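You operate a simulated robot arm through the tools that you are given. There is no shell and no other tool. Be economical: measure what you need, move in short steps, check, and stop when the job is done.

You are at the controls of a simulated two-armed robot. One attempt, no reset.

## Task
Put one of the carrots from the wire basket on the wooden serving tray. Shut the cooker cupboard door. Take the black cloth on the worktop by the spoon pot and put it away on the worktop by the fridge. Take the tall oil bottle and leave it on the table top. Take the lid off the tea tin and lay it down on the worktop by the fridge. Open the larder drawer, put the bean tin from the lower larder basket in the large yellow mixing bowl and shut the drawer again. Open the dresser drawer. The order is free. Set down upright: tall oil bottle, bean tin.

It is judged by the outcome, as a careful person would: the job done as asked, and still so three seconds after it is handed in. It fails if anything else is knocked over, pushed out of place, dropped, spilled or broken. A push-on lid holds only when it is set on centred and level and pressed home; a screw cap is set on level and turned clockwise until tight. Flat cloth is picked up by pressing the open fingertips on it (5 to 10 N) and closing them slowly along it; thin cloth reads only 2 to 8 mm in the jaws.

## Robot
Two 7-joint arms with two-finger parallel grippers on one trunk, on a base that drives. Base frame: it is fixed to the floor where the robot stands at the start and does not move with it; the origin is under the middle of the robot, x ahead of it, y to its left, z up. Lengths are in mm, angles in rad, forces in N, time in s.
The left shoulder is at the start at [50, 165, 1222], the right one opposite. Places, roughly: bean tin [-1250, 1750, 250]; black cloth (8x6x4 cm) [200, -1000, 900]; carrot (12x4x4 cm) [600, 100, 800]; cooker cupboard door [200, -600, 500]; dresser drawer [-2500, 1900, 700]; larder drawer [-1300, 1700, 500]; large yellow mixing bowl (25x24x13 cm) [-3500, 1100, 800]; table top [-3600, 1200, 800]; tall oil bottle [-250, 1750, 1000]; tea tin [-1250, 1750, 1000]; wooden serving tray (38x21x10 cm) [-2700, 1900, 900]; worktop by the fridge [-800, 1800, 900]. Payload 3.91 kg a hand.
Tool frame (each hand has its own): the origin (TCP) lies between the finger pads and is the grasp point; the fingertips stand 30 mm ahead of it; z points along the fingers, y is the line along which they close. The gripper opens to 110 mm. The fingers are 20 mm wide and 10 mm thick; the gripper's body (48 by 112 mm) begins 55 mm behind the TCP.
Orientation is that of the tool frame in the base frame, as a unit quaternion [x, y, z, w]. With the fingers straight down and closing along the base's y, the tool's x points along the base's -x, its y along +y and its z along -z.

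## Interface
- The arms move only by the tool step_arm. It takes "left_deltas", "right_deltas" or both (then of equal length, played together; a hand with none holds still); each is a list of rows, each a list of 6 numbers: the shift along the base's x, y, z in units of 200 mm (1.0 is 200 mm), then the turn, a rotation vector about the base's x, y, z in units of 45 degrees (1.0 is 45 degrees). In form: [[x, y, z, rx, ry, rz], ...]. A call has 1 to 12 rows; each row is the pose to reach, as a shift and turn from the pose commanded when the call began. "left_fingers" and "right_fingers" are, for a hand that has rows, the opening, from 0 (shut) to 1 (fully open), set as the call begins (left out, the last holds). A call with a number of a shift or a turn outside -1 to 1 is refused whole. Each row takes 0.2 s and may step no farther than 50 mm and 0.15 rad from the row before; otherwise, or with a gripper value out of range, the whole call is refused. A pose out of reach is approached as far as the arm can. The call stops where the force on the tool passes 40 N (or 10 N more than at its start, if that is more) or the arm is blocked; 0.2 s more then pass. The fingers move at their own pace (about 45 mm/s each) and stop on an object; they squeeze with about 21 N. The grip force told is the motor's: it shows also when the fingers shut on nothing. Time passes only in rows, and 0.2 s behind the last, so rows that repeat a pose let the fingers close. It gives the time, the measured TCP pose, the force on the tool (base axes), the opening and the grip force at its end, in the units of the frame above (readings bear some noise), with the torque about the TCP (base axes, N m) and any sound that the robot's microphone picked up, and new pictures: "pictures" is both (left out), scene, wrist or none (wrist: the cameras of the hands that moved).
- Cameras (640 x 400 px; columns grow to the right, rows downward): "scene" is now at [109, -32.1, 1384.2]; the picture's right is [-0.38, -0.93, 0.00], its down [-0.59, 0.24, -0.77] and it looks along [0.71, -0.29, -0.64] (base axes); focal length 214 px, centre (320, 200). "left" rides on the left gripper at [72, -17, -103] in its tool frame; the picture's right is [0.23, 0.97, 0.00], its down [-0.76, 0.18, -0.62] and it looks along [-0.61, 0.14, 0.78] (tool axes); focal length 222 px, centre (320, 200). "right" rides on the right gripper at [72, 17, -103] in its tool frame; the picture's right is [-0.23, 0.97, 0.00], its down [-0.76, -0.18, -0.62] and it looks along [-0.61, -0.14, 0.78] (tool axes); focal length 222 px, centre (320, 200). There is no depth. A picture from a camera that has moved, and an enlarged one, comes with that camera's place and axes in the base frame and with its lens.
- move_column(by): slides the trunk up (or, below 0, down) by that many mm; the arms and the scene camera ride with it, the base frame stays. It gives what a move gives, with no picture.
- base_move(legs): drives the robot by 1 to 6 legs, each [ahead, left, turn to the left] in mm, mm and rad, along the robot's own axes; the way and the turn of a leg run together, so that a leg with both is an arc; at most 1500 mm and 3.142 rad a leg. The arms and the cameras ride along, it lands a little off, and it stops where it bumps. It gives what a move gives, and a new picture of the scene camera.
- turn_head(pan, tilt): turns the head with the scene camera to pan (to the left, within 1.396 rad either way) and tilt (down, from -0.506 to 1.204), counted from straight ahead of the robot. It gives what a move gives, and a new picture of the scene camera.
- close_up(camera, box): a new picture of the part [left, top, right, bottom] of that camera's present view, enlarged. The clock stands still meanwhile.
- job_done(): hands the job in; it is judged then, once.

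Work in short steps. Places have to be worked out from the pictures, the camera data and where the tool is seen: move nearer, look again, correct. Check each grasp and each placing, and mend what went wrong. You have 196 turns and 260 pictures in all, those below and enlarged ones among them. Open the grippers and draw the arms clear of the work before you hand the job in, unless the task says otherwise; then end with one line.

The tools are called after "Call:" as a command line: name --argument value ..., lists and objects as JSON in quotes. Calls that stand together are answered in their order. step_arm: Moves the arms, as the interface text tells. Its arguments: {"type":"object","properties":{"left_deltas":{"type":"array"},"left_fingers":{"type":"number"},"right_deltas":{"type":"array"},"right_fingers":{"type":"number"},"pictures":{"type":"string","enum":["both","scene","wrist","none"]}},"required":[]} The other tools are called the same way: move_column (by) slides the trunk up or down; base_move (legs) drives the base; turn_head (pan, tilt) turns the head that bears the scene camera; close_up (camera, box) takes an enlarged picture of a part of a camera's view; job_done () hands the job in.

At the start:

```text
time: 0.0
left_ee_pos: [416.3, -7.9, 1213.5]
left_tcp_rot: [-0.001, 1.0, 0.0, 0.0]
left_force: [-0.1, 0.2, -0.1]
left_moment: [0.01, 0.02, 0.02]
left_opening: 110.3
left_gripper_force: 0.1
right_ee_pos: [283.1, -387.2, 1183.7]
right_tcp_rot: [0.0, 1.0, 0.001, -0.001]
right_force: [0.6, 0.6, -0.2]
right_moment: [0.03, -0.01, 0.0]
right_opening: 110.2
right_gripper_force: 0.0
trunk travel left (down, up): [-442.0, 61.0]
robot x, y, heading: [0.4, -0.2, 0.001]
head pan, tilt: [-0.386, 0.695]
```

scene: 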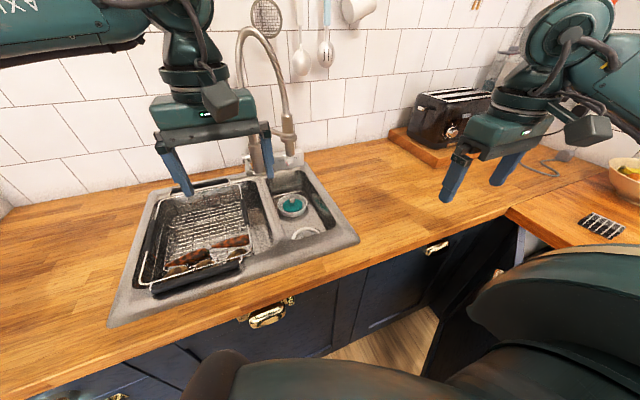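
right: 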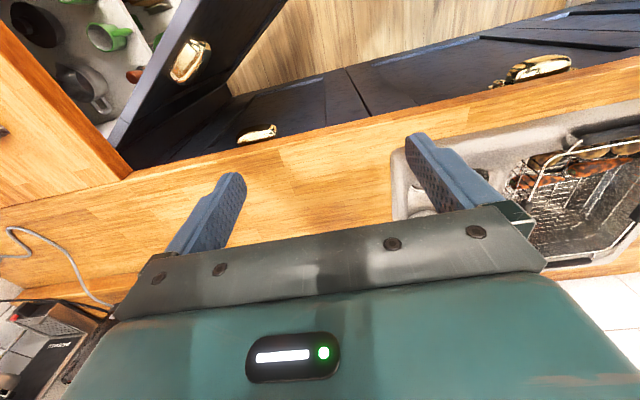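
left: 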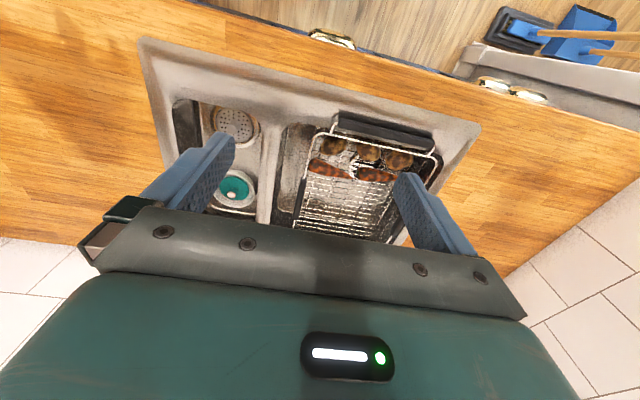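

The basket in the sink holds carrots and potatoes. I'll take close-ups to tell which are the carrots.

Call:
close_up --camera "scene" --box '[130, 170, 290, 300]'

Call:
close_up --camera "left" --box '[270, 90, 470, 250]'

Call:
close_up --camera "right" --box '[0, 0, 320, 200]'

```text
3.08 times, centred on (210, 235) of scene
camera zoom: at [109.0, -32.1, 1384.2], right [-0.38, -0.93, 0.0], down [-0.59, 0.24, -0.77], along [0.71, -0.29, -0.64], focal length 660 px, centre (658, 92)
```

zoom: 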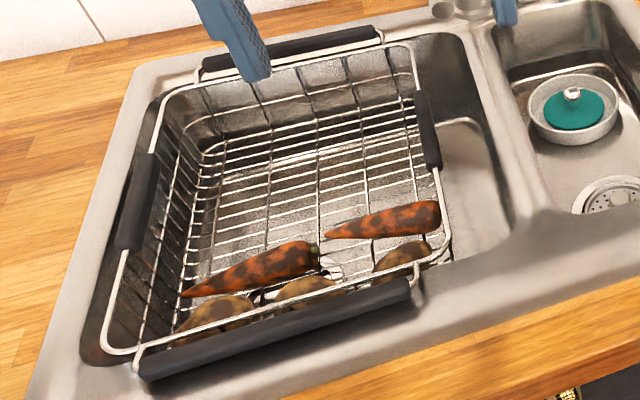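

```text
2.50 times, centred on (370, 170) of left
camera zoom: at [344.4, -24.0, 1318.4], right [-0.23, 0.97, 0.0], down [0.76, 0.18, 0.62], along [0.61, 0.14, -0.78], focal length 555 px, centre (195, 275)
```

zoom: 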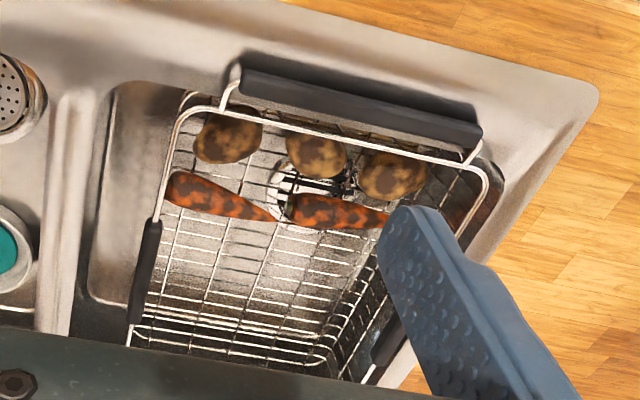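

```text
2.00 times, centred on (160, 100) of right
camera zoom: at [212.5, -370.0, 1286.6], right [0.23, 0.97, 0.0], down [0.76, -0.18, 0.62], along [0.61, -0.14, -0.78], focal length 444 px, centre (640, 400)
```

zoom: 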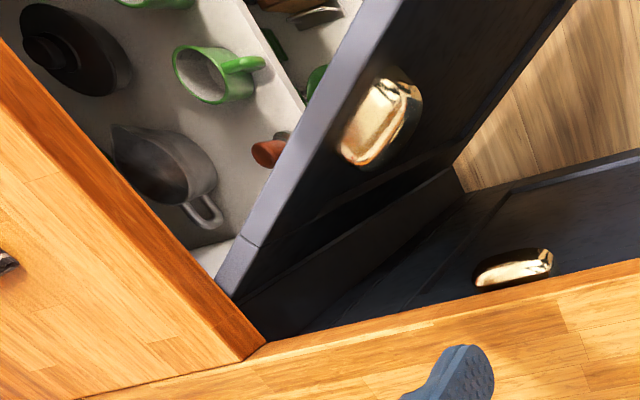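

Carrot triangulates to roughly (598, 55, 860) and (599, 179, 853). Before moving, I'll look at the right side (door, cloth).

Call:
turn_head --pan -1.3 --tilt 0.75

```text
time: 1.2
left_ee_pos: [417.0, -6.6, 1213.5]
left_tcp_rot: [-0.001, 1.0, 0.0, 0.001]
left_force: [0.2, 0.0, 0.6]
left_moment: [-0.01, -0.01, -0.04]
left_opening: 110.2
left_gripper_force: 0.1
right_ee_pos: [284.2, -387.6, 1183.6]
right_tcp_rot: [0.0, 1.0, 0.001, -0.001]
right_force: [0.5, -0.4, 1.0]
right_moment: [0.02, 0.03, 0.06]
right_opening: 110.2
right_gripper_force: 0.0
trunk travel left (down, up): [-442.0, 61.0]
robot x, y, heading: [1.9, 1.2, 0.001]
head pan, tilt: [-1.3, 0.75]
camera scene: at [52.4, -79.8, 1379.6], right [-0.96, -0.27, 0.0], down [-0.18, 0.66, -0.73], along [0.2, -0.7, -0.68], focal length 214 px, centre (320, 200)
```

scene: 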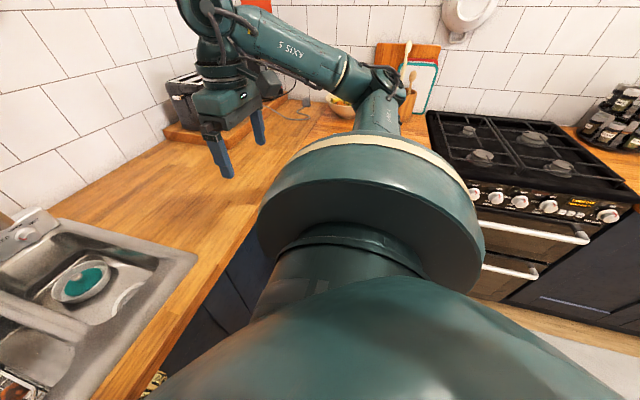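

The arm hides the door and cloth for now. I'll take the carrot first: left hand above the right-hand carrot with the fingers turned to close along x.

Call:
step_arm --left_deltas '[[0.15, 0.04, -0.1, 0, 0, -0.17], [0.3, 0.08, -0.2, 0, 0, -0.34], [0.45, 0.13, -0.35, 0, 0, -0.5], [0.6, 0.17, -0.5, 0, 0, -0.67], [0.75, 0.22, -0.65, 0, 0, -0.84], [0.88, 0.25, -0.8, 0, 0, -1.0]]' --pictures "none"

Call:
step_arm --left_deltas '[[0, 0, 0, 0, 0, -0.17], [0, 0, 0, 0, 0, -0.34], [0, 0, 0, 0, 0, -0.5], [0, 0, 0, 0, 0, -0.67], [0, 0, 0, 0, 0, -0.84], [0, 0, 0, 0, 0, -1.0]]' --pictures "wrist"

```text
time: 2.6
left_ee_pos: [570.6, 36.3, 1076.2]
left_tcp_rot: [0.339, 0.941, 0.0, 0.0]
left_force: [0.5, 0.6, -0.6]
left_moment: [-0.02, 0.01, 0.03]
left_opening: 109.7
left_gripper_force: 0.1
left hand out of reach, approached as far as the arm can: row 6
right_ee_pos: [283.8, -387.9, 1183.9]
right_tcp_rot: [0.0, 1.0, 0.001, 0.002]
right_force: [-0.4, -0.6, -0.1]
right_moment: [0.01, -0.03, 0.0]
right_opening: 109.9
right_gripper_force: 0.0
trunk travel left (down, up): [-442.0, 61.0]
robot x, y, heading: [2.7, -0.1, 0.004]
head pan, tilt: [-1.3, 0.75]
```

```text
time: 4.0
left_ee_pos: [455.5, 24.7, 1110.9]
left_tcp_rot: [0.531, 0.847, 0.027, 0.017]
left_force: [-1.2, 0.0, -0.6]
left_moment: [0.01, -0.1, 0.03]
left_opening: 110.1
left_gripper_force: 0.0
left hand out of reach, approached as far as the arm can: row 1, 2, 3, 4, 5, 6
right_ee_pos: [282.9, -388.5, 1183.9]
right_tcp_rot: [0.001, 1.0, 0.001, 0.0]
right_force: [-0.3, -1.3, 0.7]
right_moment: [0.03, -0.05, 0.05]
right_opening: 110.0
right_gripper_force: 0.1
trunk travel left (down, up): [-442.0, 61.0]
robot x, y, heading: [-0.1, 1.6, 0.003]
head pan, tilt: [-1.3, 0.75]
camera left: at [402.0, 80.1, 1214.3], right [0.78, 0.63, 0.06], down [0.45, -0.63, 0.63], along [0.44, -0.46, -0.77], focal length 222 px, centre (320, 200)
```

left: 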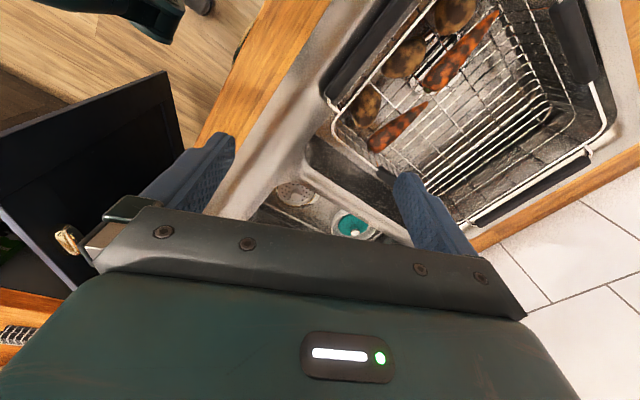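

The reach is limiting, so I'll drive closer (worktop edge at about x=377) and lower the trunk a little.

Call:
base_move --legs '[[90, 0, 0]]'

Call:
move_column --by -80

```text
time: 5.1
left_ee_pos: [546.5, 24.7, 1110.5]
left_tcp_rot: [0.531, 0.847, 0.026, 0.017]
left_force: [0.2, 0.0, -0.5]
left_moment: [0.03, 0.01, 0.02]
left_opening: 109.9
left_gripper_force: 0.0
right_ee_pos: [375.2, -387.9, 1182.9]
right_tcp_rot: [0.0, 1.0, 0.0, 0.0]
right_force: [0.5, -0.3, 0.1]
right_moment: [-0.01, 0.04, -0.01]
right_opening: 110.1
right_gripper_force: 0.1
trunk travel left (down, up): [-442.0, 61.0]
robot x, y, heading: [92.1, 0.4, 0.003]
head pan, tilt: [-1.3, 0.75]
camera scene: at [144.2, -79.8, 1379.5], right [-0.96, -0.27, 0.0], down [-0.18, 0.66, -0.73], along [0.19, -0.7, -0.68], focal length 214 px, centre (320, 200)
```

scene: 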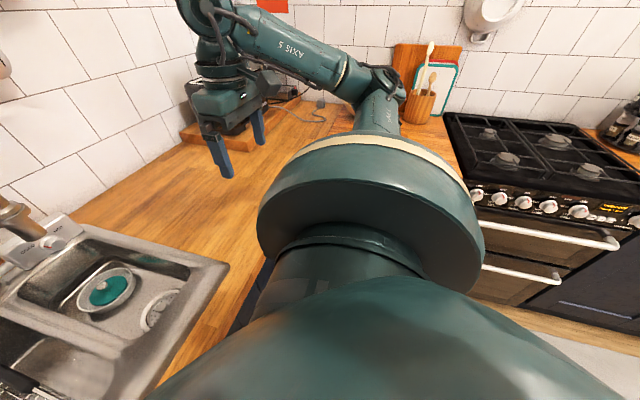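

```text
time: 6.3
left_ee_pos: [546.9, 25.6, 1032.0]
left_tcp_rot: [0.532, 0.846, 0.026, 0.018]
left_force: [0.1, -0.7, -0.4]
left_moment: [0.02, 0.0, 0.01]
left_opening: 110.1
left_gripper_force: 0.1
right_ee_pos: [374.1, -386.2, 1103.1]
right_tcp_rot: [0.0, 1.0, 0.001, 0.0]
right_force: [0.2, 0.2, 0.2]
right_moment: [-0.02, 0.0, -0.02]
right_opening: 110.3
right_gripper_force: 0.1
trunk travel left (down, up): [-362.0, 141.0]
robot x, y, heading: [88.7, 0.3, -0.001]
head pan, tilt: [-1.3, 0.75]
```

Call:
step_arm --left_deltas '[[0.08, 0.04, 0, 0, 0.02, -0.15], [0.16, 0.08, 0, -0.01, 0.04, -0.3], [0.25, 0.12, 0, -0.015, 0.06, -0.45], [0.25, 0.12, 0, -0.015, 0.08, -0.57]]' --pictures "wrist"

```text
time: 7.3
left_ee_pos: [460.8, -2.2, 1011.4]
left_tcp_rot: [0.657, 0.753, 0.025, 0.026]
left_force: [-0.1, 0.7, 0.1]
left_moment: [-0.1, 0.04, 0.0]
left_opening: 109.7
left_gripper_force: 0.1
left hand out of reach, approached as far as the arm can: row 1, 2, 3, 4
right_ee_pos: [373.4, -385.1, 1106.0]
right_tcp_rot: [0.0, 1.0, -0.001, 0.0]
right_force: [-0.5, 1.8, 0.6]
right_moment: [-0.08, -0.01, 0.02]
right_opening: 110.1
right_gripper_force: 0.0
trunk travel left (down, up): [-362.0, 141.0]
robot x, y, heading: [88.7, -0.1, -0.0]
head pan, tilt: [-1.3, 0.75]
camera left: at [427.1, 67.4, 1114.1], right [0.93, 0.36, 0.07], down [0.23, -0.73, 0.64], along [0.28, -0.58, -0.77], focal length 222 px, centre (320, 200)
```

left: 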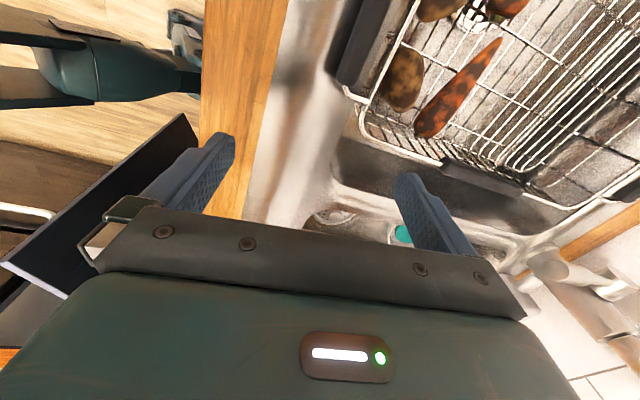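

This wrist direction is joint-limited; I'll unwind and turn the other way.

Call:
step_arm --left_deltas '[[0, 0, 0, 0, 0, 0.18], [0, 0, 0, 0, 0, 0.36], [0, 0, 0, 0, 0, 0.54], [0, 0, 0, 0, 0, 0.7], [0, 0, 0, 0, 0, 0.86], [0, 0, 0, 0, 0, 1.0]]' --pictures "none"

Call:
step_arm --left_deltas '[[0, 0, 0, 0, 0, 0.18], [0, 0, 0, 0, 0, 0.36], [0, 0, 0, 0, 0, 0.54], [0, 0, 0, 0, 0, 0.7], [0, 0, 0, 0, 0, 0.86], [0, 0, 0, 0, 0, 1.0]]' --pictures "none"

Call:
step_arm --left_deltas '[[0, 0, 0, 0, 0, 0.18], [0, 0, 0, 0, 0, 0.36], [0, 0, 0, 0, 0, 0.54], [0, 0, 0, 0, 0, 0.7], [0, 0, 0, 0, 0, 0.86], [0, 0, 0, 0, 0, 1.0]]' --pictures "none"

Call:
step_arm --left_deltas '[[0, 0, 0, 0, 0, 0.18], [0, 0, 0, 0, 0, 0.36], [0, 0, 0, 0, 0, 0.54], [0, 0, 0, 0, 0, 0.7], [0, 0, 0, 0, 0, 0.82]]' --pictures "wrist"

```text
time: 8.7
left_ee_pos: [460.9, -4.5, 1013.1]
left_tcp_rot: [0.317, 0.948, 0.033, 0.015]
left_force: [-0.4, 0.0, 0.1]
left_moment: [-0.03, 0.02, 0.0]
left_opening: 109.7
left_gripper_force: 0.1
right_ee_pos: [374.0, -388.0, 1103.3]
right_tcp_rot: [0.0, 1.0, 0.001, 0.0]
right_force: [-0.6, -0.1, 1.3]
right_moment: [0.0, 0.02, -0.05]
right_opening: 109.8
right_gripper_force: 0.1
trunk travel left (down, up): [-362.0, 141.0]
robot x, y, heading: [92.6, 0.5, -0.001]
head pan, tilt: [-1.3, 0.75]
```

```text
time: 10.1
left_ee_pos: [461.3, -3.2, 1012.7]
left_tcp_rot: [-0.07, 0.997, 0.036, 0.001]
left_force: [1.1, -0.7, -0.6]
left_moment: [0.01, -0.01, 0.01]
left_opening: 110.1
left_gripper_force: 0.1
right_ee_pos: [374.1, -388.1, 1103.0]
right_tcp_rot: [0.0, 1.0, 0.002, 0.0]
right_force: [-0.3, -0.1, -0.6]
right_moment: [0.01, -0.01, 0.04]
right_opening: 110.1
right_gripper_force: 0.1
trunk travel left (down, up): [-362.0, 141.0]
robot x, y, heading: [89.3, 3.0, -0.001]
head pan, tilt: [-1.3, 0.75]
```

```text
time: 11.5
left_ee_pos: [460.9, -4.5, 1013.1]
left_tcp_rot: [-0.446, 0.894, 0.033, -0.013]
left_force: [0.5, 1.0, -0.3]
left_moment: [-0.01, 0.01, 0.0]
left_opening: 110.0
left_gripper_force: 0.1
right_ee_pos: [374.4, -387.9, 1103.7]
right_tcp_rot: [0.0, 1.0, 0.0, 0.0]
right_force: [-0.1, 0.1, -0.7]
right_moment: [0.03, 0.0, -0.02]
right_opening: 110.2
right_gripper_force: 0.1
trunk travel left (down, up): [-362.0, 141.0]
robot x, y, heading: [89.4, -1.0, 0.003]
head pan, tilt: [-1.3, 0.75]
```

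```text
time: 12.7
left_ee_pos: [461.3, -4.2, 1012.0]
left_tcp_rot: [-0.706, 0.707, 0.028, -0.023]
left_force: [0.4, 0.5, 0.0]
left_moment: [-0.02, -0.03, -0.01]
left_opening: 110.0
left_gripper_force: 0.0
right_ee_pos: [373.8, -386.2, 1104.0]
right_tcp_rot: [0.0, 1.0, 0.001, -0.001]
right_force: [0.3, 0.1, 0.7]
right_moment: [0.04, -0.02, -0.01]
right_opening: 110.1
right_gripper_force: 0.1
trunk travel left (down, up): [-362.0, 141.0]
robot x, y, heading: [87.4, 4.6, 0.001]
head pan, tilt: [-1.3, 0.75]
camera left: at [485.8, -77.0, 1114.9], right [-0.97, -0.23, 0.07], down [-0.13, 0.76, 0.64], along [-0.2, 0.61, -0.77], focal length 222 px, centre (320, 200)
```

left: 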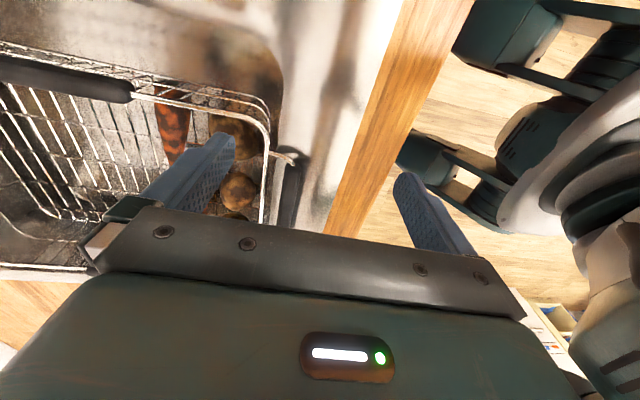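

The orientation is now right. I'll move above the carrot, levelling the tool.

Call:
step_arm --left_deltas '[[0.2, 0.08, 0, -0.005, -0.05, 0], [0.4, 0.16, 0, -0.01, -0.092, 0], [0.6, 0.25, 0, -0.01, -0.092, 0], [0.685, 0.27, 0, -0.01, -0.092, 0]]' --left_fingers 0.6 --pictures "wrist"

Call:
turn_head --pan 0.0 --tilt 0.85

```text
time: 13.7
left_ee_pos: [598.6, 50.6, 1012.3]
left_tcp_rot: [-0.705, 0.709, 0.0, 0.0]
left_force: [-0.3, 0.1, 1.0]
left_moment: [0.0, -0.03, -0.05]
left_opening: 66.0
left_gripper_force: 0.1
right_ee_pos: [375.4, -388.1, 1103.4]
right_tcp_rot: [-0.001, 1.0, 0.001, 0.0]
right_force: [-0.9, -0.1, -0.1]
right_moment: [-0.03, 0.02, 0.0]
right_opening: 110.0
right_gripper_force: 0.1
trunk travel left (down, up): [-362.0, 141.0]
robot x, y, heading: [92.3, -0.2, -0.0]
head pan, tilt: [-1.3, 0.75]
camera left: at [615.5, -21.3, 1116.9], right [-0.97, -0.22, 0.0], down [-0.17, 0.76, 0.62], along [-0.14, 0.61, -0.78], focal length 222 px, centre (320, 200)
```

left: 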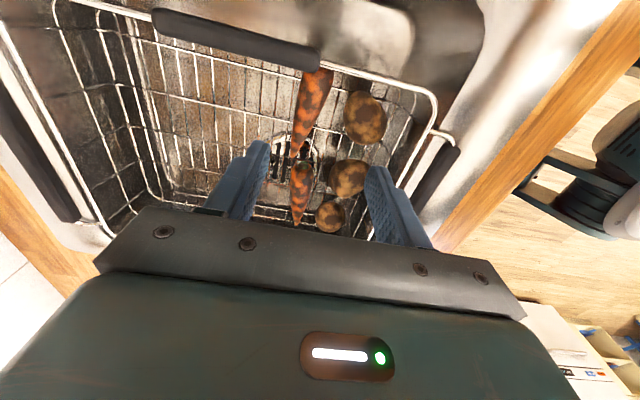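

```text
time: 15.2
left_ee_pos: [598.5, 50.3, 1012.9]
left_tcp_rot: [-0.705, 0.709, -0.001, -0.001]
left_force: [-0.4, 0.3, -0.6]
left_moment: [-0.01, -0.04, 0.0]
left_opening: 65.9
left_gripper_force: 0.1
right_ee_pos: [373.7, -388.0, 1103.4]
right_tcp_rot: [0.0, 1.0, 0.0, 0.0]
right_force: [0.1, 0.5, 0.5]
right_moment: [0.01, 0.0, 0.04]
right_opening: 110.0
right_gripper_force: 0.0
trunk travel left (down, up): [-362.0, 141.0]
robot x, y, heading: [90.4, -2.8, 0.002]
head pan, tilt: [0.0, 0.85]
camera scene: at [198.3, -0.1, 1291.6], right [0.0, -1.0, 0.0], down [-0.75, 0.0, -0.66], along [0.66, 0.0, -0.75], focal length 214 px, centre (320, 200)
```

scene: 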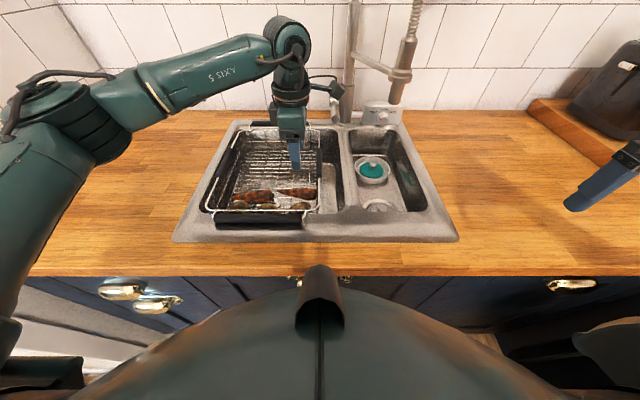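

Carrot 2 spans y≈19–121 at x≈609. I'll move to (612, 72) and descend to z≈895.

Call:
step_arm --left_deltas '[[0.067, 0.11, 0, 0, 0, 0], [0.067, 0.11, -0.2, 0, 0, 0], [0.067, 0.11, -0.4, 0, 0, 0], [0.067, 0.11, -0.59, 0, 0, 0]]' --left_fingers 0.5 --pictures "wrist"

Call:
close_up --camera "scene" --box '[190, 110, 350, 230]'

```text
time: 16.1
left_ee_pos: [611.2, 72.5, 893.7]
left_tcp_rot: [-0.705, 0.709, 0.0, -0.001]
left_force: [0.5, -1.0, -0.4]
left_moment: [-0.01, 0.0, -0.01]
left_opening: 54.9
left_gripper_force: 0.0
right_ee_pos: [375.2, -387.0, 1104.8]
right_tcp_rot: [0.0, 1.0, 0.001, 0.0]
right_force: [0.3, 0.4, -0.5]
right_moment: [0.01, 0.02, -0.01]
right_opening: 110.3
right_gripper_force: 0.0
trunk travel left (down, up): [-362.0, 141.0]
robot x, y, heading: [88.5, 4.2, -0.0]
head pan, tilt: [0.0, 0.85]
camera left: at [628.5, -0.1, 998.5], right [-0.97, -0.22, 0.0], down [-0.17, 0.76, 0.62], along [-0.14, 0.61, -0.78], focal length 222 px, centre (320, 200)
```

left: 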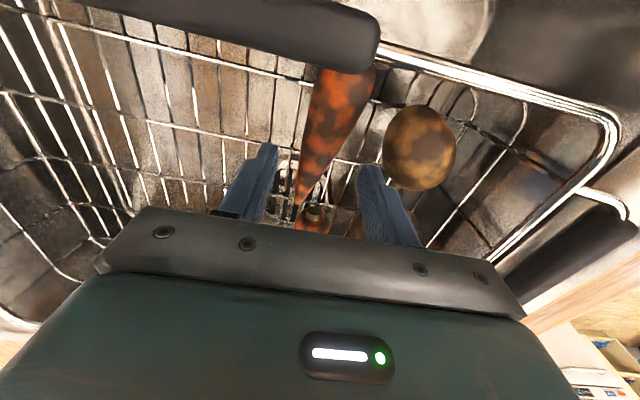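

```text
3.33 times, centred on (270, 170) of scene
camera zoom: at [198.5, 0.0, 1291.6], right [0.0, -1.0, 0.0], down [-0.75, 0.0, -0.66], along [0.66, 0.0, -0.75], focal length 715 px, centre (487, 300)
```

zoom: 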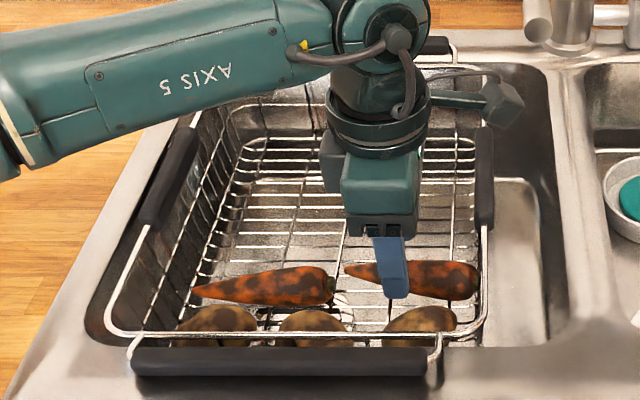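

Call:
step_arm --left_deltas '[[0.01, -0.06, 0, 0, 0, 0], [0.01, -0.06, -0.06, 0, 0, 0], [0.01, -0.06, -0.12, 0, 0, 0], [0.01, -0.06, -0.135, 0, 0, 0]]' --pictures "none"

Call:
close_up --camera "scene" --box '[230, 140, 350, 230]'

Call:
close_up --camera "left" --box '[220, 40, 460, 240]'

```text
time: 17.1
left_ee_pos: [614.1, 60.0, 866.1]
left_tcp_rot: [-0.705, 0.709, 0.0, -0.001]
left_force: [0.6, 0.8, 0.3]
left_moment: [-0.02, -0.02, -0.06]
left_opening: 55.1
left_gripper_force: 0.0
right_ee_pos: [374.0, -387.7, 1103.3]
right_tcp_rot: [0.0, 1.0, 0.001, 0.0]
right_force: [0.3, -0.1, 1.2]
right_moment: [0.03, 0.0, -0.01]
right_opening: 110.1
right_gripper_force: 0.1
trunk travel left (down, up): [-362.0, 141.0]
robot x, y, heading: [92.6, -0.6, -0.002]
head pan, tilt: [0.0, 0.85]
```

```text
4.44 times, centred on (290, 185) of scene
camera zoom: at [198.3, -0.1, 1291.6], right [0.0, -1.0, 0.0], down [-0.75, 0.0, -0.66], along [0.66, 0.0, -0.75], focal length 953 px, centre (453, 267)
```

zoom: 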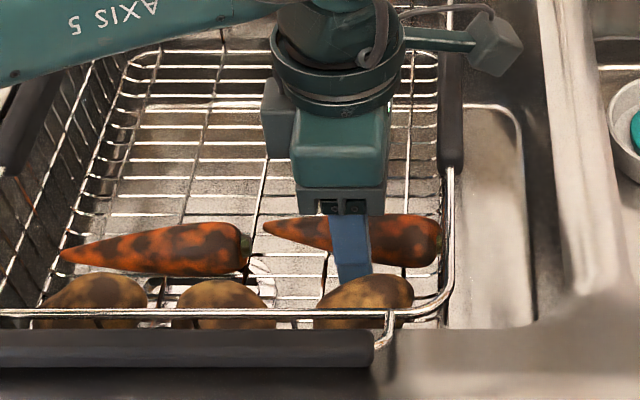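

```text
2.00 times, centred on (340, 140) of left
camera zoom: at [630.8, -11.9, 972.0], right [-0.97, -0.22, 0.0], down [-0.17, 0.76, 0.62], along [-0.14, 0.61, -0.78], focal length 444 px, centre (280, 320)
```

zoom: 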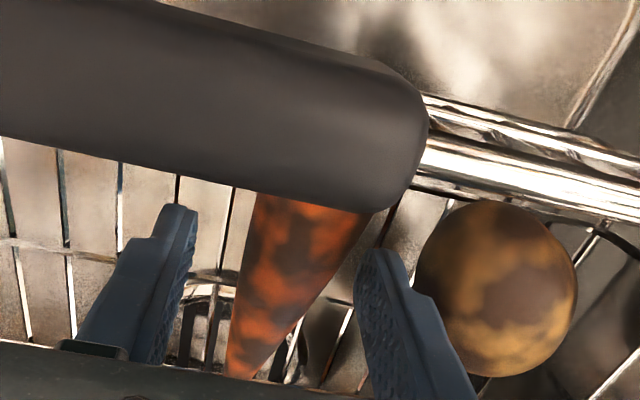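

Fingers straddle the carrot clear of the potato; closing.

Call:
step_arm --left_deltas '[[0, 0, 0, 0, 0, 0], [0, 0, 0, 0, 0, 0], [0, 0, 0, 0, 0, 0], [0, 0, 0, 0, 0, 0]]' --left_fingers 0 --pictures "none"

Call:
close_up --camera "scene" --box '[230, 140, 350, 230]'

```text
time: 18.1
left_ee_pos: [614.3, 59.2, 867.0]
left_tcp_rot: [-0.705, 0.709, 0.0, -0.001]
left_force: [0.0, -0.2, -0.4]
left_moment: [0.01, -0.02, -0.02]
left_opening: 28.8
left_gripper_force: 20.8
right_ee_pos: [373.2, -387.9, 1103.4]
right_tcp_rot: [0.0, 1.0, 0.001, 0.001]
right_force: [-0.5, -0.2, 0.6]
right_moment: [0.0, 0.0, 0.01]
right_opening: 110.2
right_gripper_force: 0.0
trunk travel left (down, up): [-362.0, 141.0]
robot x, y, heading: [87.7, 0.5, -0.0]
head pan, tilt: [0.0, 0.85]
```

```text
4.44 times, centred on (290, 185) of scene
camera zoom: at [198.4, -0.1, 1291.6], right [0.0, -1.0, 0.0], down [-0.75, 0.0, -0.66], along [0.66, 0.0, -0.75], focal length 953 px, centre (453, 267)
```

zoom: 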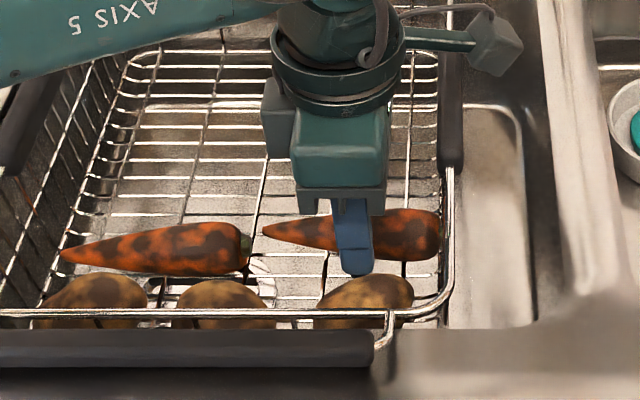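

Gripped at 28.8 mm. I'll lift with a slight +y shift to clear the rim handle.

Call:
step_arm --left_deltas '[[0, 0.05, 0.08, 0, 0, 0], [0, 0.12, 0.2, 0, 0, 0], [0, 0.12, 0.4, 0, 0, 0], [0, 0.12, 0.6, 0, 0, 0], [0, 0.12, 0.8, 0, 0, 0], [0, 0.12, 1.0, 0, 0, 0]]' --pictures "scene"

```text
time: 19.6
left_ee_pos: [613.5, 83.7, 1067.8]
left_tcp_rot: [-0.705, 0.709, 0.0, 0.0]
left_force: [0.0, 0.6, -0.9]
left_moment: [-0.01, -0.01, -0.03]
left_opening: 28.9
left_gripper_force: 21.1
right_ee_pos: [373.9, -387.8, 1103.1]
right_tcp_rot: [0.0, 1.0, 0.001, 0.0]
right_force: [-0.4, 0.0, 0.7]
right_moment: [0.06, 0.01, -0.01]
right_opening: 109.8
right_gripper_force: 0.0
trunk travel left (down, up): [-362.0, 141.0]
robot x, y, heading: [89.5, -2.1, -0.002]
head pan, tilt: [0.0, 0.85]
camera scene: at [198.1, -0.2, 1291.6], right [0.0, -1.0, 0.0], down [-0.75, 0.0, -0.66], along [0.66, 0.0, -0.75], focal length 214 px, centre (320, 200)
```

scene: 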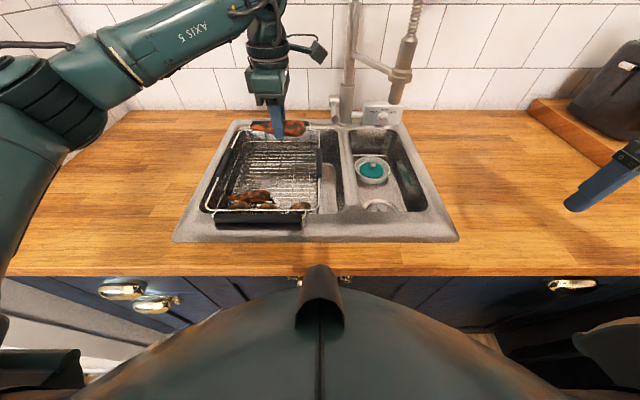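

Carrot secured. I'll retract the left arm, lift it over the rim, then back off from the worktop.

Call:
step_arm --left_deltas '[[-0.2, 0.05, 0.05, 0, 0, 0], [-0.4, 0.1, 0.1, 0, 0, 0], [-0.6, 0.15, 0.15, 0, 0, 0], [-0.8, 0.2, 0.2, 0, 0, 0], [-1.0, 0.25, 0.2, 0, 0, 0]]' --pictures "none"

Call:
base_move --legs '[[-350, 0, 0], [0, 0, -0.9]]'

Call:
turn_head --pan 0 --tilt 0.7

```text
time: 20.8
left_ee_pos: [413.1, 133.6, 1106.5]
left_tcp_rot: [-0.706, 0.709, 0.0, 0.0]
left_force: [1.2, -0.1, -1.0]
left_moment: [0.0, -0.02, -0.04]
left_opening: 28.6
left_gripper_force: 20.5
right_ee_pos: [373.1, -387.1, 1104.0]
right_tcp_rot: [0.0, 1.0, -0.001, 0.001]
right_force: [0.2, 0.3, -0.3]
right_moment: [0.0, -0.02, 0.01]
right_opening: 110.3
right_gripper_force: 0.1
trunk travel left (down, up): [-362.0, 141.0]
robot x, y, heading: [90.1, 2.7, -0.004]
head pan, tilt: [0.0, 0.85]
```

```text
time: 25.3
left_ee_pos: [48.0, -170.5, 1107.9]
left_tcp_rot: [-0.329, 0.944, 0.0, -0.001]
left_force: [-0.3, -0.4, -1.0]
left_moment: [0.0, 0.0, 0.01]
left_opening: 28.7
left_gripper_force: 20.9
right_ee_pos: [-384.4, -463.7, 1103.1]
right_tcp_rot: [0.434, 0.901, 0.001, 0.001]
right_force: [0.5, -0.1, 0.2]
right_moment: [-0.02, 0.01, -0.03]
right_opening: 110.4
right_gripper_force: 0.0
trunk travel left (down, up): [-362.0, 141.0]
robot x, y, heading: [-259.9, -3.2, -0.893]
head pan, tilt: [0.0, 0.85]
camera scene: at [-191.0, -84.3, 1291.6], right [-0.78, -0.62, 0.0], down [-0.47, 0.59, -0.66], along [0.41, -0.52, -0.75], focal length 214 px, centre (320, 200)
```

scene: 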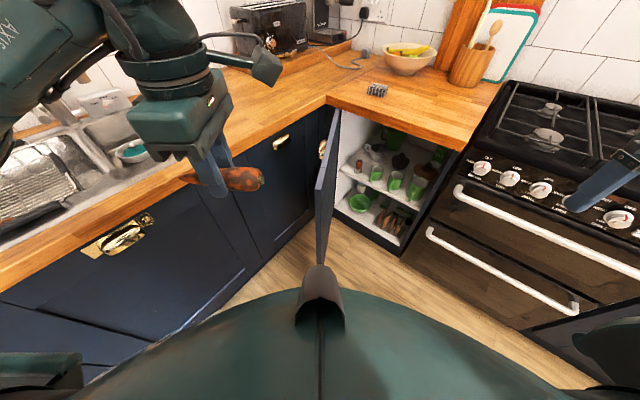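

```text
time: 26.0
left_ee_pos: [48.4, -169.4, 1105.6]
left_tcp_rot: [-0.329, 0.944, 0.0, -0.001]
left_force: [0.0, 0.5, -1.1]
left_moment: [-0.02, 0.0, 0.0]
left_opening: 28.8
left_gripper_force: 21.3
right_ee_pos: [-384.6, -464.0, 1104.4]
right_tcp_rot: [0.434, 0.901, 0.0, 0.0]
right_force: [-0.1, 0.2, 0.3]
right_moment: [-0.01, 0.01, -0.01]
right_opening: 109.9
right_gripper_force: 0.0
trunk travel left (down, up): [-362.0, 141.0]
robot x, y, heading: [-258.8, -0.3, -0.899]
head pan, tilt: [0.0, 0.7]
camera scene: at [-186.6, -89.5, 1303.8], right [-0.78, -0.62, 0.0], down [-0.4, 0.5, -0.76], along [0.48, -0.6, -0.64], focal length 214 px, centre (320, 200)
```

scene: 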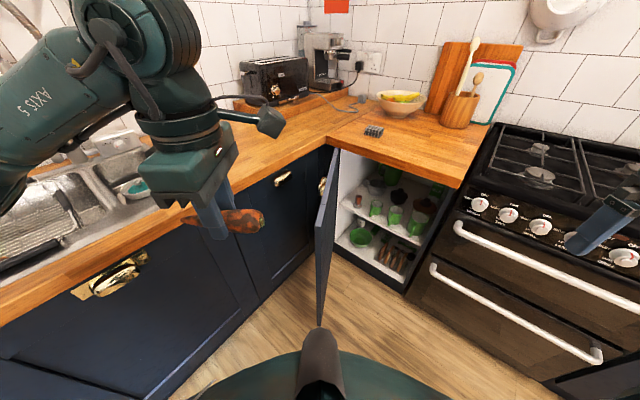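

The door stands open nearly edge-on to the view, hinged at the corner; the cloth seems to be the gridded item at (373,131). I'll enlarge both.

Call:
close_up --camera "scene" --box '[250, 120, 490, 340]'

Call:
close_up --camera "scene" --box '[340, 60, 500, 160]'

```text
1.82 times, centred on (370, 230) of scene
camera zoom: at [-186.6, -89.5, 1303.8], right [-0.78, -0.62, 0.0], down [-0.4, 0.5, -0.76], along [0.48, -0.6, -0.64], focal length 390 px, centre (229, 146)
```

zoom: 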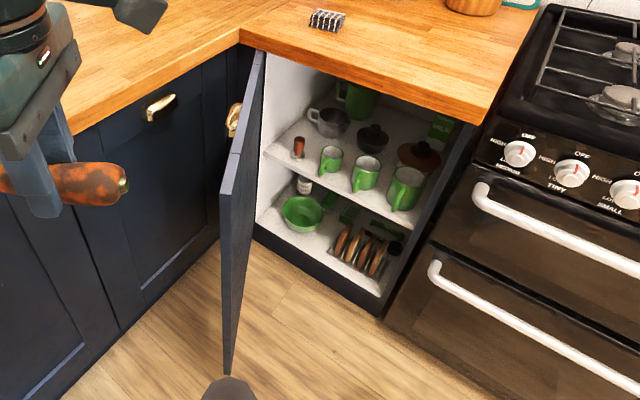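

```text
4.00 times, centred on (420, 110) of scene
camera zoom: at [-186.6, -89.5, 1303.8], right [-0.78, -0.62, 0.0], down [-0.4, 0.5, -0.76], along [0.48, -0.6, -0.64], focal length 858 px, centre (-80, 560)
```

zoom: 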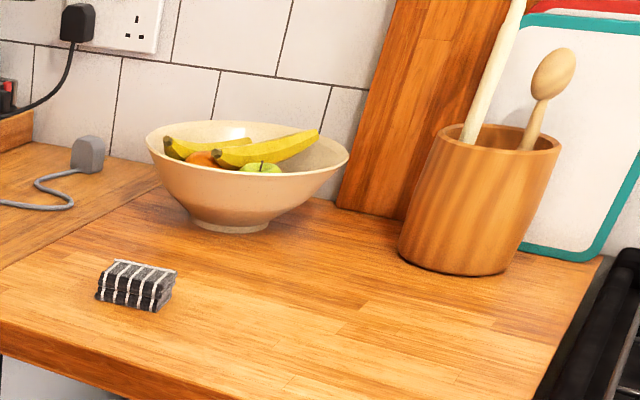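

Cloth at about (196,-932), folded. The door is open ~60°, free edge near (85,-430), hinge near (303,-830); it must be pushed from its +x side. I'll drive to (150,-60) facing -y.

Call:
base_move --legs '[[0, 0, -0.672], [50, 410, 0]]'

Call:
move_column --by -100

```text
time: 30.1
left_ee_pos: [224.7, -364.1, 1107.7]
left_tcp_rot: [-0.002, 1.0, 0.0, 0.001]
left_force: [-0.5, -0.8, 0.5]
left_moment: [-0.01, -0.02, -0.02]
left_opening: 28.6
left_gripper_force: 21.0
right_ee_pos: [-296.0, -328.4, 1104.9]
right_tcp_rot: [0.705, 0.71, 0.001, 0.001]
right_force: [-0.1, -0.1, 0.5]
right_moment: [0.01, 0.0, 0.04]
right_opening: 109.8
right_gripper_force: 0.1
trunk travel left (down, up): [-362.0, 141.0]
robot x, y, heading: [86.1, -42.3, -1.566]
head pan, tilt: [0.0, 0.7]
stopped in leg 2: the robot was blocked; the commanded pose is now the measured one
camera scene: at [89.9, -156.0, 1303.8], right [-1.0, -0.01, 0.0], down [0.0, 0.64, -0.76], along [0.01, -0.76, -0.64], focal length 214 px, centre (320, 200)
```

scene: 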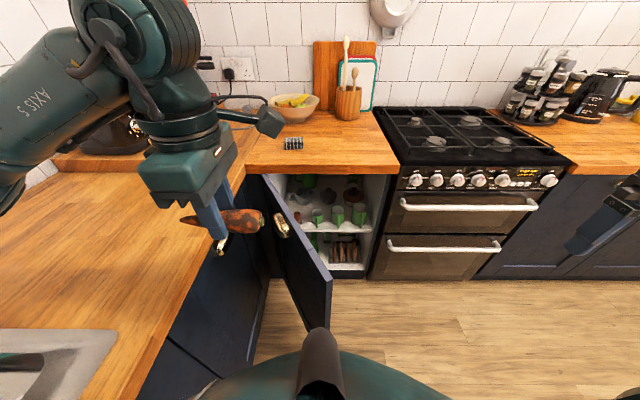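

```text
time: 31.4
left_ee_pos: [226.9, -365.4, 1007.4]
left_tcp_rot: [-0.003, 1.0, 0.0, -0.001]
left_force: [0.1, -0.3, -0.7]
left_moment: [-0.02, -0.01, -0.01]
left_opening: 28.6
left_gripper_force: 20.8
right_ee_pos: [-295.0, -327.9, 1004.3]
right_tcp_rot: [0.704, 0.71, -0.001, 0.0]
right_force: [0.5, 0.9, -0.1]
right_moment: [-0.01, 0.01, 0.02]
right_opening: 109.9
right_gripper_force: 0.0
trunk travel left (down, up): [-262.0, 241.0]
robot x, y, heading: [90.2, -43.8, -1.567]
head pan, tilt: [0.0, 0.7]
```

The base is against the sink cabinet, fine. I'll lift the left hand (carrot) up and aside, and pitch the right hand 45° forward while bringing it to the outer side of the door.

Call:
step_arm --left_deltas '[[0, 0, 0.2, 0, 0, 0], [0.05, 0, 0.4, 0, 0, 0], [0.1, 0, 0.6, 0, 0, 0], [0.15, 0, 0.8, 0, 0, 0], [0.2, 0, 0.9, 0, 0, 0], [0.2, 0, 0.9, 0, 0, 0]]' --right_deltas '[[0.17, 0, 0, -0.17, 0, 0], [0.34, 0, 0, -0.34, 0, 0], [0.51, 0, 0, -0.51, 0, 0], [0.68, 0, 0, -0.68, 0, 0], [0.85, 0, 0, -0.85, 0, 0], [1.0, 0, 0, -1.0, 0, 0]]' --right_fingers 0 --pictures "none"

Call:
step_arm --right_deltas '[[0.2, 0, 0, 0, 0, 0], [0.4, 0, 0, 0, 0, 0], [0.6, 0, 0, 0, 0, 0], [0.8, 0, 0, 0, 0, 0], [1.0, 0, 0, 0, 0, 0]]' --pictures "scene"

```text
time: 32.8
left_ee_pos: [267.9, -364.8, 1187.3]
left_tcp_rot: [-0.002, 1.0, 0.0, -0.002]
left_force: [0.6, -0.1, -0.7]
left_moment: [0.0, 0.05, 0.01]
left_opening: 28.6
left_gripper_force: 21.2
right_ee_pos: [-69.0, -386.4, 1057.1]
right_tcp_rot: [0.651, 0.656, -0.272, 0.269]
right_force: [0.3, -0.6, 0.5]
right_moment: [0.03, 0.01, 0.03]
right_opening: 0.0
right_gripper_force: 13.8
right hand out of reach, approached as far as the arm can: row 3, 4, 5, 6
trunk travel left (down, up): [-262.0, 241.0]
robot x, y, heading: [92.7, -41.8, -1.564]
head pan, tilt: [0.0, 0.7]
```

```text
time: 34.0
left_ee_pos: [268.2, -365.0, 1186.9]
left_tcp_rot: [-0.003, 1.0, -0.001, -0.001]
left_force: [-0.9, -0.4, -0.8]
left_moment: [-0.02, 0.0, 0.0]
left_opening: 28.7
left_gripper_force: 20.8
right_ee_pos: [128.5, -386.5, 1056.6]
right_tcp_rot: [0.65, 0.656, -0.272, 0.271]
right_force: [0.4, -0.1, 0.1]
right_moment: [0.0, 0.0, 0.0]
right_opening: 0.1
right_gripper_force: 21.1
trunk travel left (down, up): [-262.0, 241.0]
robot x, y, heading: [90.2, -43.3, -1.562]
head pan, tilt: [0.0, 0.7]
camera scene: at [92.1, -155.9, 1203.8], right [-1.0, -0.01, 0.0], down [-0.01, 0.64, -0.77], along [0.01, -0.76, -0.64], focal length 214 px, centre (320, 200)
```

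scene: 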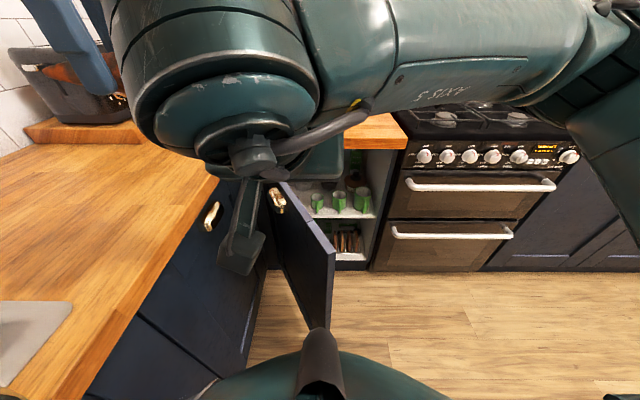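

Call:
step_arm --right_deltas '[[0.03, -0.05, -0.22, 0, 0, 0], [0.05, -0.1, -0.44, 0, 0, 0], [0.06, -0.15, -0.66, 0, 0, 0], [0.06, -0.17, -0.88, 0, 0, 0], [0.06, -0.17, -1.0, 0, 0, 0]]' --pictures "both"

```text
time: 35.2
left_ee_pos: [268.2, -364.3, 1186.9]
left_tcp_rot: [-0.002, 1.0, 0.0, -0.001]
left_force: [0.5, 0.5, -0.4]
left_moment: [-0.03, 0.03, -0.03]
left_opening: 28.6
left_gripper_force: 21.0
right_ee_pos: [140.9, -420.3, 857.6]
right_tcp_rot: [0.651, 0.656, -0.271, 0.27]
right_force: [-0.7, -0.1, -0.5]
right_moment: [0.02, 0.01, -0.01]
right_opening: 0.1
right_gripper_force: 20.9
trunk travel left (down, up): [-262.0, 241.0]
robot x, y, heading: [88.2, -42.0, -1.561]
head pan, tilt: [0.0, 0.7]
camera scene: at [91.8, -156.1, 1203.9], right [-1.0, -0.01, 0.0], down [0.0, 0.64, -0.76], along [0.01, -0.76, -0.64], focal length 214 px, centre (320, 200)
camera right: at [158.9, -295.1, 878.7], right [0.98, -0.15, 0.16], down [-0.17, -0.1, 0.98], along [-0.14, -0.98, -0.12], focal length 222 px, centre (320, 200)
```

scene: 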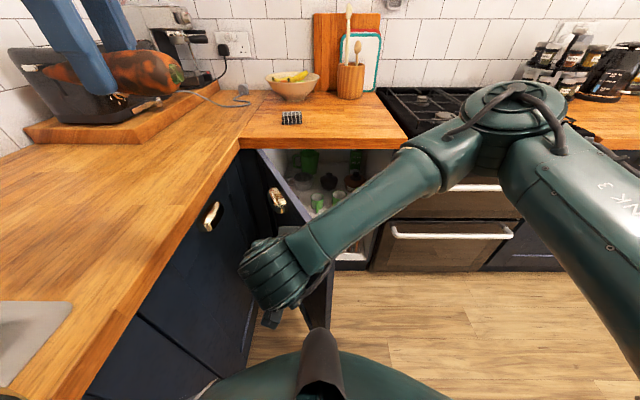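
right: 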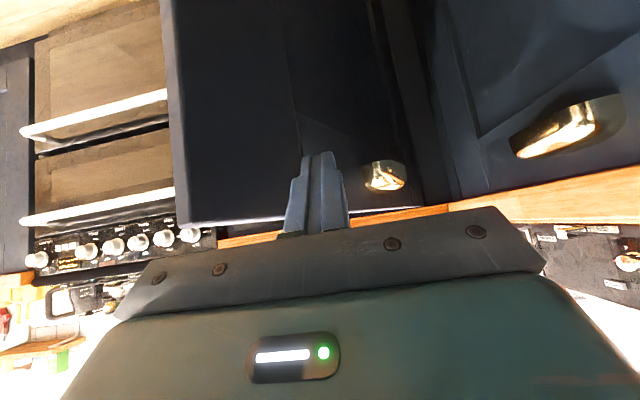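

The fingers are in front of the door's outer face. I'll lower 30 mm and sweep the door along its arc to ~30°.

Call:
move_column --by -30

Call:
step_arm --right_deltas '[[-0.095, -0.115, 0, 0, 0, 0], [-0.28, -0.21, 0, 0, 0, 0], [-0.45, -0.33, 0, 0, 0, 0], [-0.58, -0.45, 0, 0, 0, 0], [-0.7, -0.58, 0, 0, 0, 0], [-0.8, -0.7, 0, 0, 0, 0], [-0.885, -0.835, 0, 0, 0, 0]]' --pictures "both"

```text
time: 36.0
left_ee_pos: [268.3, -364.6, 1157.8]
left_tcp_rot: [-0.003, 1.0, -0.001, 0.0]
left_force: [-0.1, 0.3, -1.0]
left_moment: [-0.01, 0.0, 0.01]
left_opening: 28.6
left_gripper_force: 21.2
right_ee_pos: [141.5, -420.2, 827.9]
right_tcp_rot: [0.65, 0.656, -0.271, 0.271]
right_force: [-0.9, 0.7, -0.1]
right_moment: [-0.02, -0.02, 0.01]
right_opening: 0.0
right_gripper_force: 21.1
trunk travel left (down, up): [-232.0, 271.0]
robot x, y, heading: [92.1, -39.8, -1.564]
head pan, tilt: [0.0, 0.7]
```

```text
time: 37.6
left_ee_pos: [267.8, -363.5, 1156.9]
left_tcp_rot: [-0.003, 1.0, 0.0, 0.0]
left_force: [-0.3, 0.3, -1.3]
left_moment: [-0.01, -0.01, -0.01]
left_opening: 28.6
left_gripper_force: 20.8
right_ee_pos: [-37.8, -587.4, 827.9]
right_tcp_rot: [0.651, 0.656, -0.272, 0.268]
right_force: [0.3, -0.3, -0.3]
right_moment: [0.0, 0.01, 0.01]
right_opening: 0.0
right_gripper_force: 21.4
trunk travel left (down, up): [-232.0, 271.0]
robot x, y, heading: [92.0, -39.7, -1.562]
head pan, tilt: [0.0, 0.7]
camera scene: at [91.6, -156.2, 1173.8], right [-1.0, -0.01, 0.0], down [0.0, 0.64, -0.76], along [0.01, -0.76, -0.64], focal length 214 px, centre (320, 200)
camera right: at [-19.6, -462.4, 848.6], right [0.98, -0.16, 0.15], down [-0.17, -0.1, 0.98], along [-0.14, -0.98, -0.12], focal length 222 px, centre (320, 200)
```

scene: 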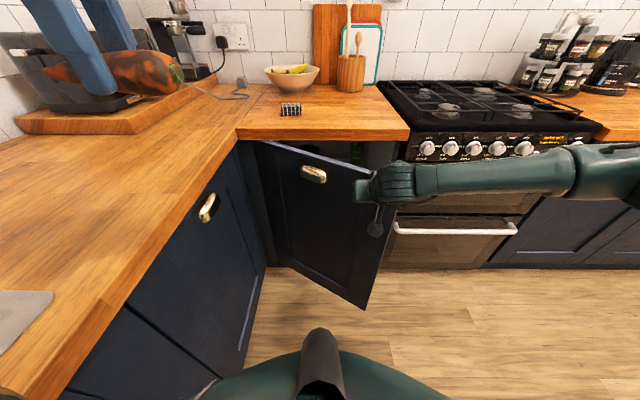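
right: 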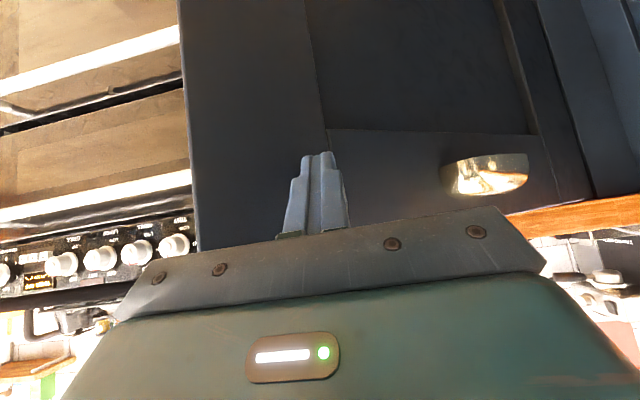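

Door is moving well. Drive ahead 100 with the hand in place, then finish with the arm.

Call:
base_move --legs '[[100, 0, 0]]'

Call:
step_arm --right_deltas '[[-0.03, -0.12, 0, 0, 0, 0], [-0.06, -0.24, 0, 0, 0, 0], [-0.09, -0.34, 0, 0, 0, 0], [-0.1, -0.42, 0, 0, 0, 0], [-0.1, -0.5, 0, 0, 0, 0], [-0.1, -0.58, 0, 0, 0, 0], [-0.1, -0.64, 0, 0, 0, 0]]' --pictures "both"

```text
time: 38.7
left_ee_pos: [268.0, -467.0, 1158.0]
left_tcp_rot: [-0.002, 1.0, 0.0, -0.001]
left_force: [0.6, -0.7, -1.1]
left_moment: [0.02, -0.03, 0.01]
left_opening: 28.6
left_gripper_force: 21.1
right_ee_pos: [-36.1, -688.9, 827.0]
right_tcp_rot: [0.651, 0.655, -0.273, 0.27]
right_force: [0.8, -0.5, 0.0]
right_moment: [0.03, -0.01, 0.03]
right_opening: 0.0
right_gripper_force: 20.7
trunk travel left (down, up): [-232.0, 271.0]
robot x, y, heading: [91.2, -141.2, -1.568]
head pan, tilt: [0.0, 0.7]
camera scene: at [91.7, -257.8, 1173.8], right [-1.0, -0.01, 0.0], down [0.0, 0.64, -0.76], along [0.0, -0.76, -0.64], focal length 214 px, centre (320, 200)
```

scene: 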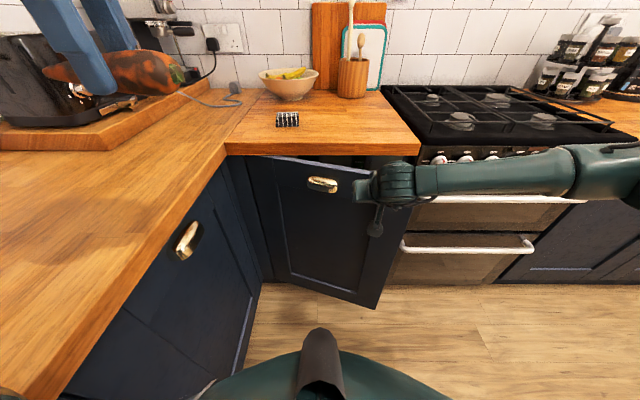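

```text
time: 40.5
left_ee_pos: [266.6, -464.9, 1158.2]
left_tcp_rot: [-0.001, 1.0, -0.001, -0.001]
left_force: [0.6, 1.0, -0.6]
left_moment: [0.0, 0.02, 0.02]
left_opening: 28.7
left_gripper_force: 21.4
right_ee_pos: [-57.8, -811.5, 826.0]
right_tcp_rot: [0.652, 0.657, -0.27, 0.267]
right_force: [-1.6, 15.5, 6.4]
right_moment: [0.07, 0.01, -0.07]
right_opening: 0.2
right_gripper_force: 20.8
trunk travel left (down, up): [-232.0, 271.0]
robot x, y, heading: [86.3, -143.1, -1.567]
head pan, tilt: [0.0, 0.7]
stopped in row 7 (right hand): the force on the tool passed its limit (the readings are from after the stop); the commanded pose is now the measured one
camera scene: at [91.3, -254.9, 1174.1], right [-1.0, 0.0, 0.0], down [0.0, 0.64, -0.77], along [0.0, -0.77, -0.64], focal length 214 px, centre (320, 200)
camera right: at [-39.9, -686.2, 848.7], right [0.98, -0.16, 0.15], down [-0.17, -0.11, 0.98], along [-0.14, -0.98, -0.13], focal length 222 px, centre (320, 200)
```

scene: 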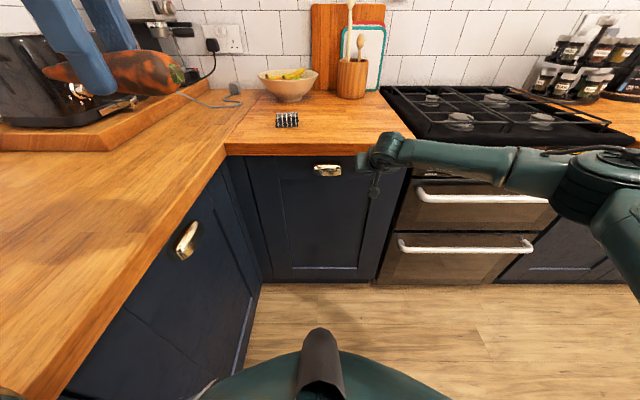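
right: 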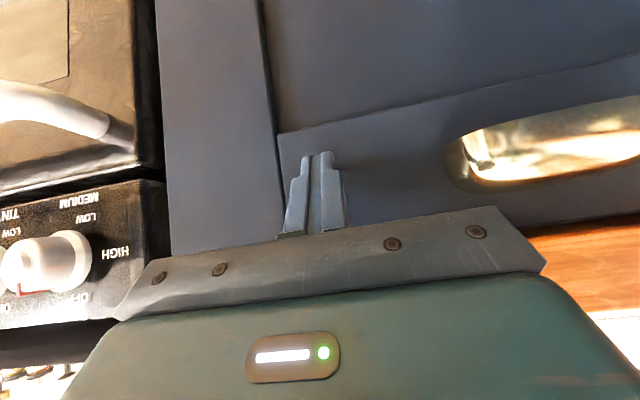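

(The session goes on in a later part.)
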